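You operate a simulated robot arm through the tools that you are given. There is no shell and no other tool. Be economical: measure what you need, move in short steps, check, and stop when the job is done.

Carry out the task below with a simulated robot arm. There is one attempt and no reset: what you move stays moved.

TASK
Open the top worktop drawer.
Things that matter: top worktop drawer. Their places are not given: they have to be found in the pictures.

It is judged by the outcome, as a careful person would: the job done as asked, and still so three seconds after it is handed in. It fails if anything else is knocked over, pushed out of place, dropped, spilled or broken.

THE ROBOT
A 7-joint arm with a two-finger parallel gripper, fixed in place. Base frame: the origin is at the foot of the arm, x ahead of it, y to its left, z up. Lengths are in mm, angles in rad, forces in N, time in s.
With the tool pointing down near the work surface it reaches from about 300 to 700 mm from the base axis. Its first joint turns from -1.152 to 1.152 rad. Payload 1.57 kg.
Tool frame: the origin (TCP) lies between the finger pads and is the grasp point; the fingertips stand 30 mm ahead of it; z points along the fingers, y is the line along which they close. The gripper opens to 110 mm. The fingers are 24 mm wide and 12 mm thick; the gripper's body (48 by 112 mm) begins 78 mm behind the TCP.
Orientation is told as [roll, pitch, yaw] about the base's x, y, z axes, in that order, counted from this pose: with the fingers straight down and closing along the base's y, the tool's x points along the base's -x, its y along +y and its z along -z.

THE INTERFACE
- The arm moves only by the tool send_rows. Its argument "moves" is a list that holds one entry, the list of rows, each a list of 7 numbers: the shift along the tool's x, y, z in units of 500 mm (1.0 is 500 mm), then the turn, a rotation vector about the tool's x, y, z in units of 180 degrees (1.0 is 180 degrees), then the finger opening in mm, from 0 to 110. In form: [[[tx, ty, tz, ax, ay, az, claw], ...]]. A call has 1 to 12 rows; each row is the pose to reach, as a shift and turn from the pose commanded when the call began, along the tool's axes at that moment. A call with a number of a shift or a turn outside -1 to 1 is refused whole. A row lasts 0.2 s, in which the tool goes at most 50 mm and 0.15 rad; a call with a longer step from one row to the next is refused whole, and so is a gripper value outside its range. A pose out of reach is approached as far as the arm can. The call stops where the force on the tool passes 40 N (or 10 N more than at its start, if that is more) or the arm is blocked; 0.2 s more then pass. The fingers move at their own pace (about 108 mm/s each) and stop on an object; they squeeze with about 40 N. The grip force told is the motor's: it shows also when the fingers shut on nothing. Time passes only in rows, and 0.2 s behind the last, so rows that repeat a pose let the fingers close. It gives the time, the measured TCP pose, the force on the tool (base axes), the opening and the grip force at its end, in the units of the frame above (readings bear some noise), and new pictures: "pictures" is both (left out), scene, wrist or none.
- Cameras (640 x 400 px; columns grow to the right, rows downward): "scene" is fixed at [155, -389.1, 1390.2]; the picture's right is [0.85, -0.53, 0.00], its down [-0.36, -0.58, -0.73] and it looks along [0.39, 0.62, -0.68] (base axes); focal length 376 px, centre (320, 200). "wrist" rides on the gripper at [-36, 0, -80] in the tool frame; the picture's right is [0.00, -1.00, 0.00], its down [0.97, 0.00, -0.24] and it looks along [0.24, 0.00, 0.97] (tool axes); focal length 218 px, centre (320, 200).
- point_at(camera, pixels): for up to 12 pixels [column, row] of the newest picture of that camera ("zoom" is the newest enlarged one), the place [x, y, z] in the base frame of the surface seen there, good to about 2 mm. No time passes.
- inspect(camera, box): a new picture of the part [left, top, right, bottom] of that camera's present view, enlarged. No time passes.
- hand_in(): hands the job in; it is judged then, once.

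Work in short steps. Measure before you move; look again where a grasp or a placing could have gone wrong, and mend it. You have 60 turns and 120 pictures in all, the two below and enlarged ones among them. Open the gripper and draw the arm clear of the work before you hand the job in, unless the task says otherwise; then end with one line.

The tools are called after "Emit:" as name(argument=value, ...) on one line, values as JSON. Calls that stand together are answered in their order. send_rows: Moves the arm, as the interface text tells. Its arguments: {"type":"object","properties":{"moves":{"type":"array"},"pictures":{"type":"string","enum":["both","scene","wrist","none"]}},"required":["moves"]} The other tools are called the same way: point_at (camera, pixels) gives the place of the surface under pixels of a picture; inspect (camera, box) takes an enlarged picture of a part of a camera's view; hand_in () hands the job in.

At the start:

```text
time: 0.0
tcp_pos: [366.5, 101.8, 1038.7]
orientation: [0.0, 0.0, 0.001]
ft_force: [-0.1, -0.6, 0.8]
gripper_width: 110.3
grasp_force: 0.0
```

scene: 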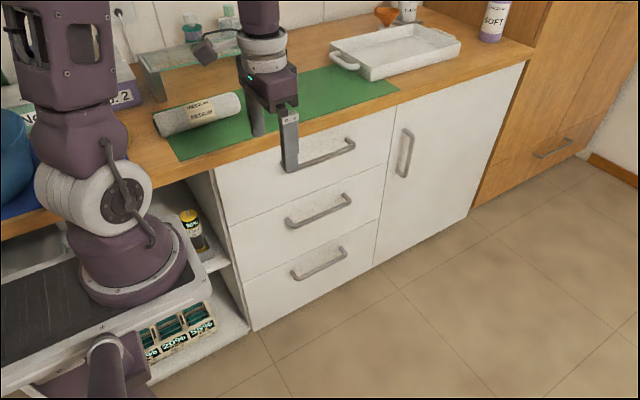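
wrist: 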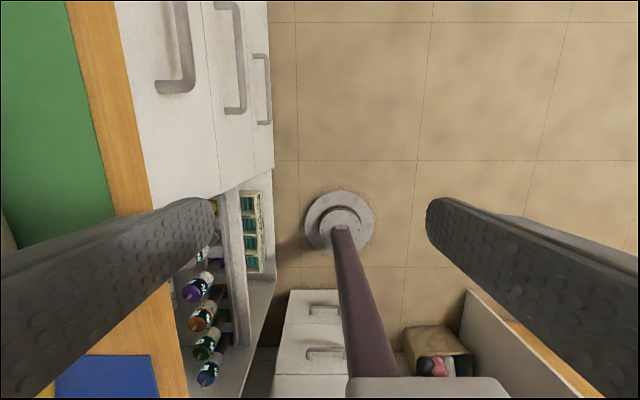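

The top drawer's handle is seen at about (320,155) in the scene, partly hidden by a finger. I'll enlarge it and measure.

Emit:
inspect(camera="scene", box=[200, 80, 420, 218])

Emit:
point_at(camera="scene", pixels=[[350, 146], [335, 154], [320, 159], [305, 163], [345, 139], [330, 180], [250, 190], [380, 115], [375, 150], [287, 224], [320, 210], [350, 198]])

Emit:
point_at(camera="wrist", pixels=[[175, 87], [189, 50], [182, 10], [160, 87], [140, 100], [130, 150], [235, 60], [320, 340], [240, 5], [180, 140]])

```text
2.90 times, centred on (310, 149) of scene
```

zoom: 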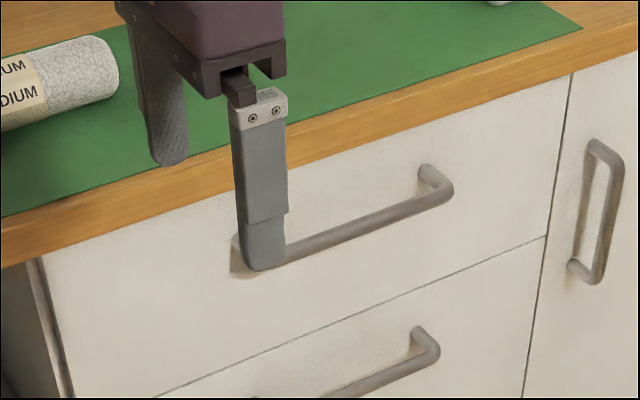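

```text
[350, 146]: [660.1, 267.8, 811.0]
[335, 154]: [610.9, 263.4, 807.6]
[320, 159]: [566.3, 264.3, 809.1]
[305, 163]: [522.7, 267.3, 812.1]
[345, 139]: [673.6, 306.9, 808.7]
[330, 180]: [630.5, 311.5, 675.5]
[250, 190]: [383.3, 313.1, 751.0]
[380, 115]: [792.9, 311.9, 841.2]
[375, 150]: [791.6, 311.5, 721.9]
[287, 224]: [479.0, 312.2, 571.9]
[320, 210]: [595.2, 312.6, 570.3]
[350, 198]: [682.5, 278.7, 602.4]
```

```text
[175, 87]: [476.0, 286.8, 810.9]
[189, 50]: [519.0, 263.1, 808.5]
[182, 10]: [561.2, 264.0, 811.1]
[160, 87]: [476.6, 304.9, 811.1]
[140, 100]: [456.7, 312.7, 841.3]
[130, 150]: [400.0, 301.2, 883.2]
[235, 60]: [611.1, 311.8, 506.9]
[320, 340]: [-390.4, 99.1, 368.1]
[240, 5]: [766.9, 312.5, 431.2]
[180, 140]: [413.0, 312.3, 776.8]
```

The bar runs along x from about 470 to 675, at y≈263–276 and z≈806. The drawer face is at y=312 and the worktop edge at about y=301. I'll come from above and hook one finger behind the bar, starting with a move above it.

Emit:
send_rows(moves=[[[-0.069, 0.045, 0.026, 0, 0, 0, 90], [-0.138, 0.09, 0.052, 0, 0, 0, 90], [-0.207, 0.135, 0.078, 0, 0, 0, 90], [-0.276, 0.18, 0.104, 0, 0, 0, 90], [-0.345, 0.225, 0.13, 0, 0, 0, 90], [-0.413, 0.27, 0.157, 0, 0, 0, 90], [-0.413, 0.27, 0.157, 0, 0, 0, 90]]])

```text
time: 1.6
tcp_pos: [572.5, 236.0, 960.3]
orientation: [0.0, 0.0, 0.0]
ft_force: [-0.4, -0.6, 0.6]
gripper_width: 90.0
grasp_force: 0.1
```

scene: 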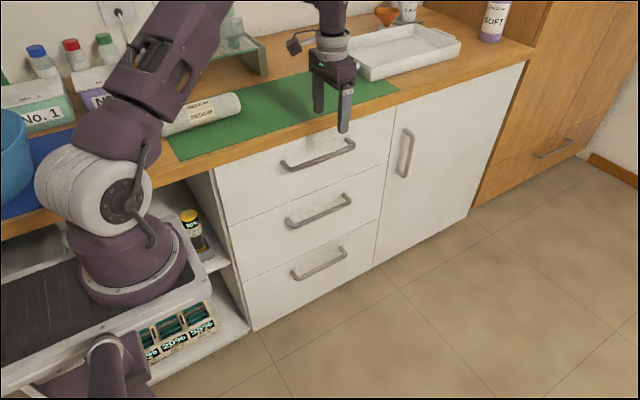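
wrist: 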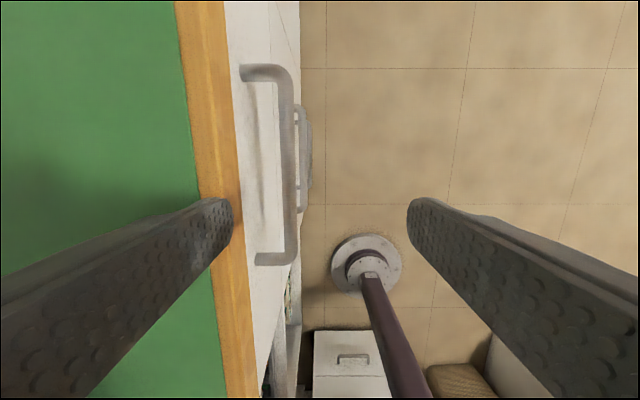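

I'm above the bar, and I'll measure the worktop edge, the bar's front and back, and the fingertip.

Emit:
point_at(camera="wrist", pixels=[[232, 100], [228, 60], [238, 170], [224, 80], [281, 150], [286, 150], [291, 150], [295, 150], [278, 150], [222, 212], [229, 222], [210, 100]])

```text
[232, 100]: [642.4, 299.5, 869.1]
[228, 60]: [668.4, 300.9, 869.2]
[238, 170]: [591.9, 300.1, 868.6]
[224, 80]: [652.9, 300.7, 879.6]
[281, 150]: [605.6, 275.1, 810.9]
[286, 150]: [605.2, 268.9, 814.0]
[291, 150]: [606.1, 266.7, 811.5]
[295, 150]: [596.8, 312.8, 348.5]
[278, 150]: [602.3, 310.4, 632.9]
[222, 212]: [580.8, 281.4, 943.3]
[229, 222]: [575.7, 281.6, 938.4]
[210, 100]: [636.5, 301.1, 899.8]
```

The bar spans y 262–276, the worktop edge is at 300, and the inner finger spans 281–293. It fits through the gap, so I go straight down about 155 mm.

Emit:
send_rows(moves=[[[0, 0, 0.06, 0, 0, 0, 90], [0, 0, 0.12, 0, 0, 0, 90], [0, 0, 0.18, 0, 0, 0, 90], [0, 0, 0.23, 0, 0, 0, 90], [0, 0, 0.27, 0, 0, 0, 90], [0, 0, 0.31, 0, 0, 0, 90], [0, 0, 0.31, 0, 0, 0, 90]]])

```text
time: 3.2
tcp_pos: [573.2, 236.3, 804.2]
orientation: [0.001, -0.001, 0.001]
ft_force: [-0.4, 0.3, -0.3]
gripper_width: 89.9
grasp_force: 0.1
```

scene: 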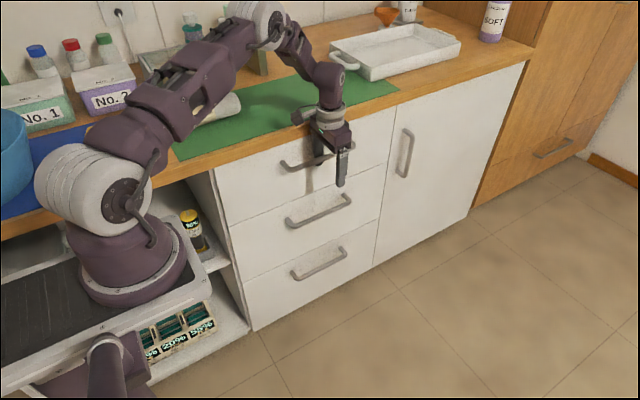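
wrist: 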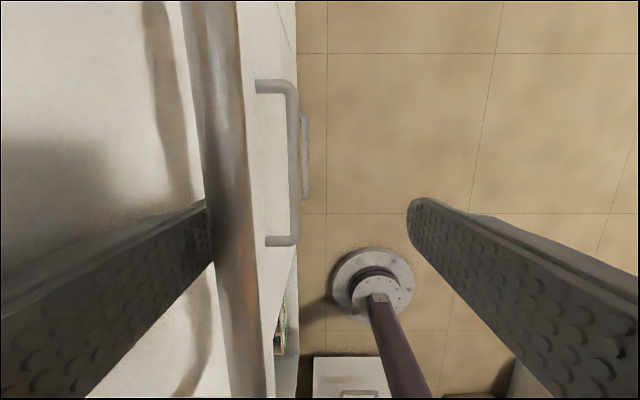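

The finger is behind the bar. I pull slowly along -y.

Emit:
send_rows(moves=[[[0, -0.015, 0, 0, 0, 0, 90], [0, -0.03, 0, 0, 0, 0, 90], [0, -0.05, 0, 0, 0, 0, 90], [0, -0.07, 0, 0, 0, 0, 90], [0, -0.09, 0, 0, 0, 0, 90], [0, -0.11, 0, 0, 0, 0, 90], [0, -0.13, 0, 0, 0, 0, 90], [0, -0.15, 0, 0, 0, 0, 90], [0, -0.17, 0, 0, 0, 0, 90]]])

```text
time: 5.2
tcp_pos: [574.8, 150.0, 805.0]
orientation: [0.0, 0.0, 0.0]
ft_force: [0.0, -0.3, -0.3]
gripper_width: 90.0
grasp_force: 0.1
```

scene: 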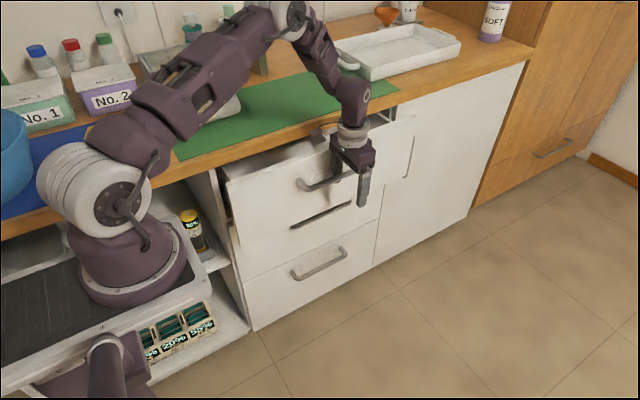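
wrist: 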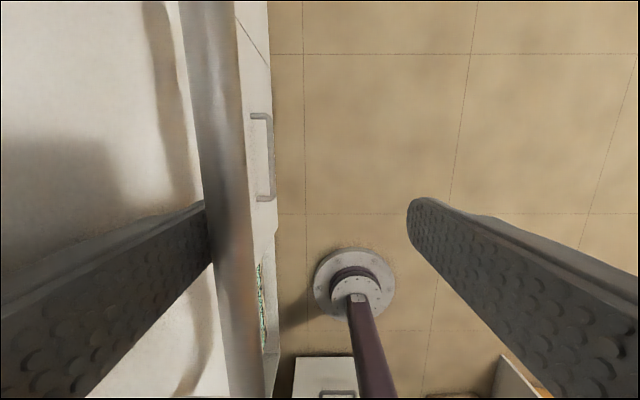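

The drawer is open about 80 mm and moves freely. I keep pulling.

Emit:
send_rows(moves=[[[0, -0.015, 0, 0, 0, 0, 90], [0, -0.035, 0, 0, 0, 0, 90], [0, -0.06, 0, 0, 0, 0, 90], [0, -0.085, 0, 0, 0, 0, 90], [0, -0.11, 0, 0, 0, 0, 90], [0, -0.135, 0, 0, 0, 0, 90], [0, -0.16, 0, 0, 0, 0, 90], [0, -0.185, 0, 0, 0, 0, 90], [0, -0.205, 0, 0, 0, 0, 90], [0, -0.22, 0, 0, 0, 0, 90], [0, -0.23, 0, 0, 0, 0, 90]]])

```text
time: 7.6
tcp_pos: [574.5, 36.6, 804.9]
orientation: [0.001, 0.0, 0.001]
ft_force: [-0.6, 0.6, 0.4]
gripper_width: 90.5
grasp_force: 0.3
```

scene: 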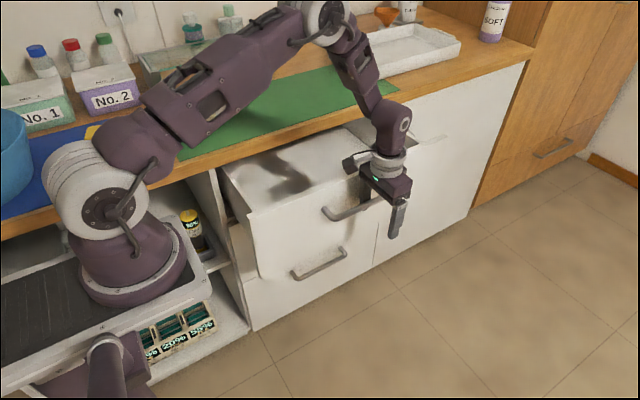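
wrist: 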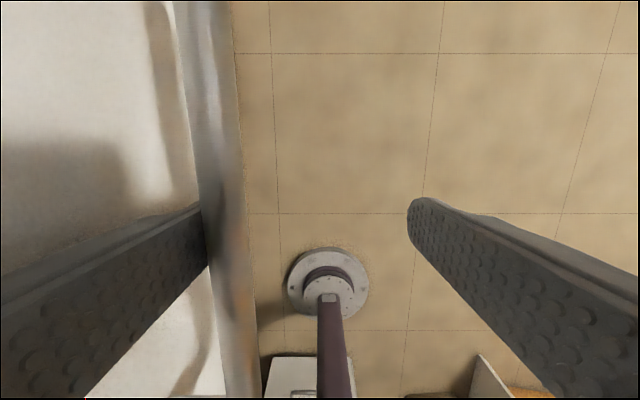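

Open about 195 mm with no resistance. I'll pull further, gently, toward fully open.

Emit:
send_rows(moves=[[[0, -0.015, 0, 0, 0, 0, 90], [0, -0.035, 0, 0, 0, 0, 90], [0, -0.055, 0, 0, 0, 0, 90], [0, -0.075, 0, 0, 0, 0, 90], [0, -0.095, 0, 0, 0, 0, 90], [0, -0.115, 0, 0, 0, 0, 90], [0, -0.135, 0, 0, 0, 0, 90], [0, -0.155, 0, 0, 0, 0, 90], [0, -0.175, 0, 0, 0, 0, 90], [0, -0.19, 0, 0, 0, 0, 90], [0, -0.2, 0, 0, 0, 0, 90]]])

```text
time: 10.0
tcp_pos: [572.4, -65.8, 805.2]
orientation: [-0.002, 0.0, -0.001]
ft_force: [-0.1, 0.1, 0.5]
gripper_width: 90.5
grasp_force: 0.4
```

scene: 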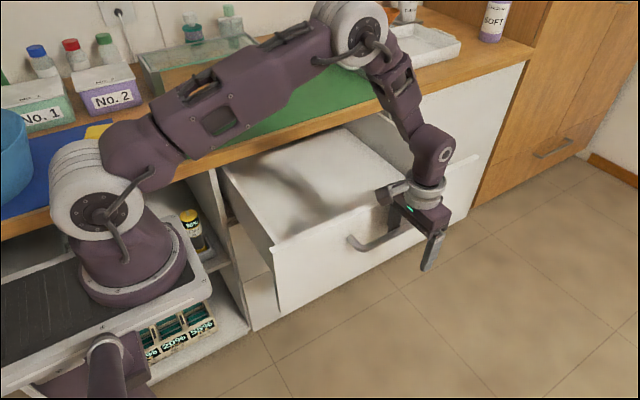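
wrist: 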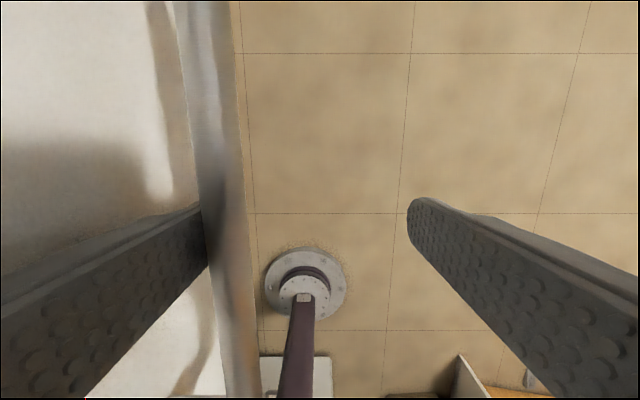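

Open about 295 mm. I pull once more to look for the end stop.

Emit:
send_rows(moves=[[[0, -0.015, 0, 0, 0, 0, 90], [0, -0.03, 0, 0, 0, 0, 90], [0, -0.045, 0, 0, 0, 0, 90], [0, -0.06, 0, 0, 0, 0, 90], [0, -0.075, 0, 0, 0, 0, 90], [0, -0.09, 0, 0, 0, 0, 90], [0, -0.1, 0, 0, 0, 0, 90], [0, -0.105, 0, 0, 0, 0, 90], [0, -0.105, 0, 0, 0, 0, 90]]], pictures="scene")

```text
time: 12.0
tcp_pos: [573.6, -115.9, 805.2]
orientation: [0.001, 0.0, 0.001]
ft_force: [0.4, 0.5, 0.1]
gripper_width: 90.7
grasp_force: 0.0
```

scene: 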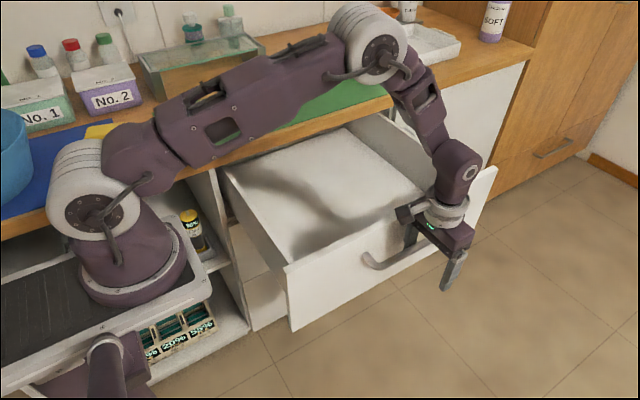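

The drawer is open about 345 mm. I'll ease the finger off the bar and raise it straight up.

Emit:
send_rows(moves=[[[0, 0.01, 0, 0, 0, 0, 90], [0, 0.01, -0.04, 0, 0, 0, 90], [0, 0.01, -0.1, 0, 0, 0, 90], [0, 0.01, -0.18, 0, 0, 0, 90], [0, 0.01, -0.26, 0, 0, 0, 90], [0, 0.01, -0.34, 0, 0, 0, 90], [0, 0.01, -0.4, 0, 0, 0, 90], [0, 0.01, -0.4, 0, 0, 0, 90]]])

```text
time: 13.8
tcp_pos: [573.1, -111.6, 1005.8]
orientation: [0.0, 0.001, 0.0]
ft_force: [-0.2, 0.3, 0.3]
gripper_width: 90.1
grasp_force: 0.0
```

scene: 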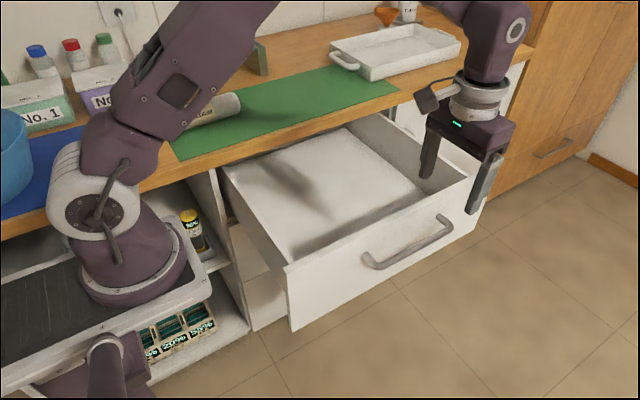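
wrist: 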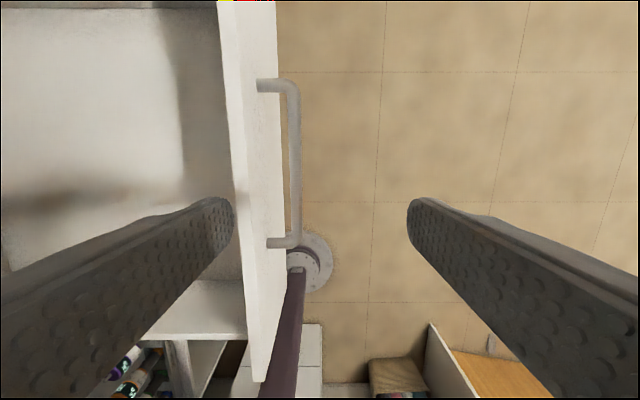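

The arm is clear of the handle. I wait a second and measure the drawer front to see whether it stays put.

Emit:
point_at(camera="scene", pixels=[[410, 252], [340, 290]])

Emit:
send_rows(moves=[[[0, 0, -0.03, 0, 0, 0, 110], [0, 0, -0.06, 0, 0, 0, 110], [0, 0, -0.06, 0, 0, 0, 110], [0, 0, -0.06, 0, 0, 0, 110], [0, 0, -0.06, 0, 0, 0, 110], [0, 0, -0.06, 0, 0, 0, 110], [0, 0, -0.06, 0, 0, 0, 110], [0, 0, -0.06, 0, 0, 0, 110]]], pictures="scene")

Emit:
point_at(camera="scene", pixels=[[410, 252], [340, 290]])

```text
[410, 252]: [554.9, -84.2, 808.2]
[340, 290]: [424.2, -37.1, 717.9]
```

```text
time: 15.6
tcp_pos: [572.7, -110.4, 1035.2]
orientation: [0.001, -0.001, 0.0]
ft_force: [-0.6, 0.9, -0.6]
gripper_width: 109.8
grasp_force: 0.0
```

scene: 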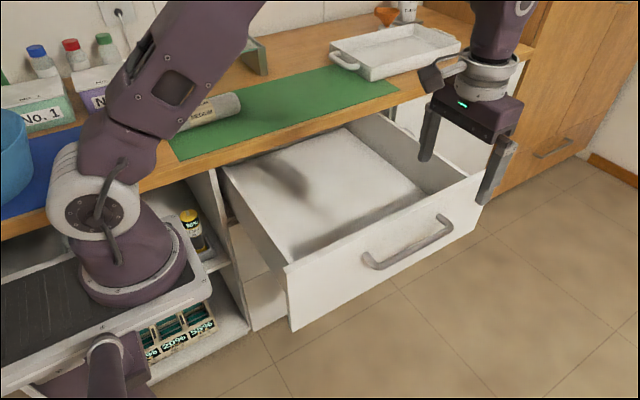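

```text
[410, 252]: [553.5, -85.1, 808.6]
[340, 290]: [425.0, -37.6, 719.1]
```

The drawer hasn't moved: its front is at y≈-37, about 350 mm open. The gripper is open and clear, so I hand in.

Emit:
hand_in()

```text
The job is handed in.
```

The top worktop drawer is open by about 350 mm and stayed put after I let go; nothing else looked disturbed in the pictures.
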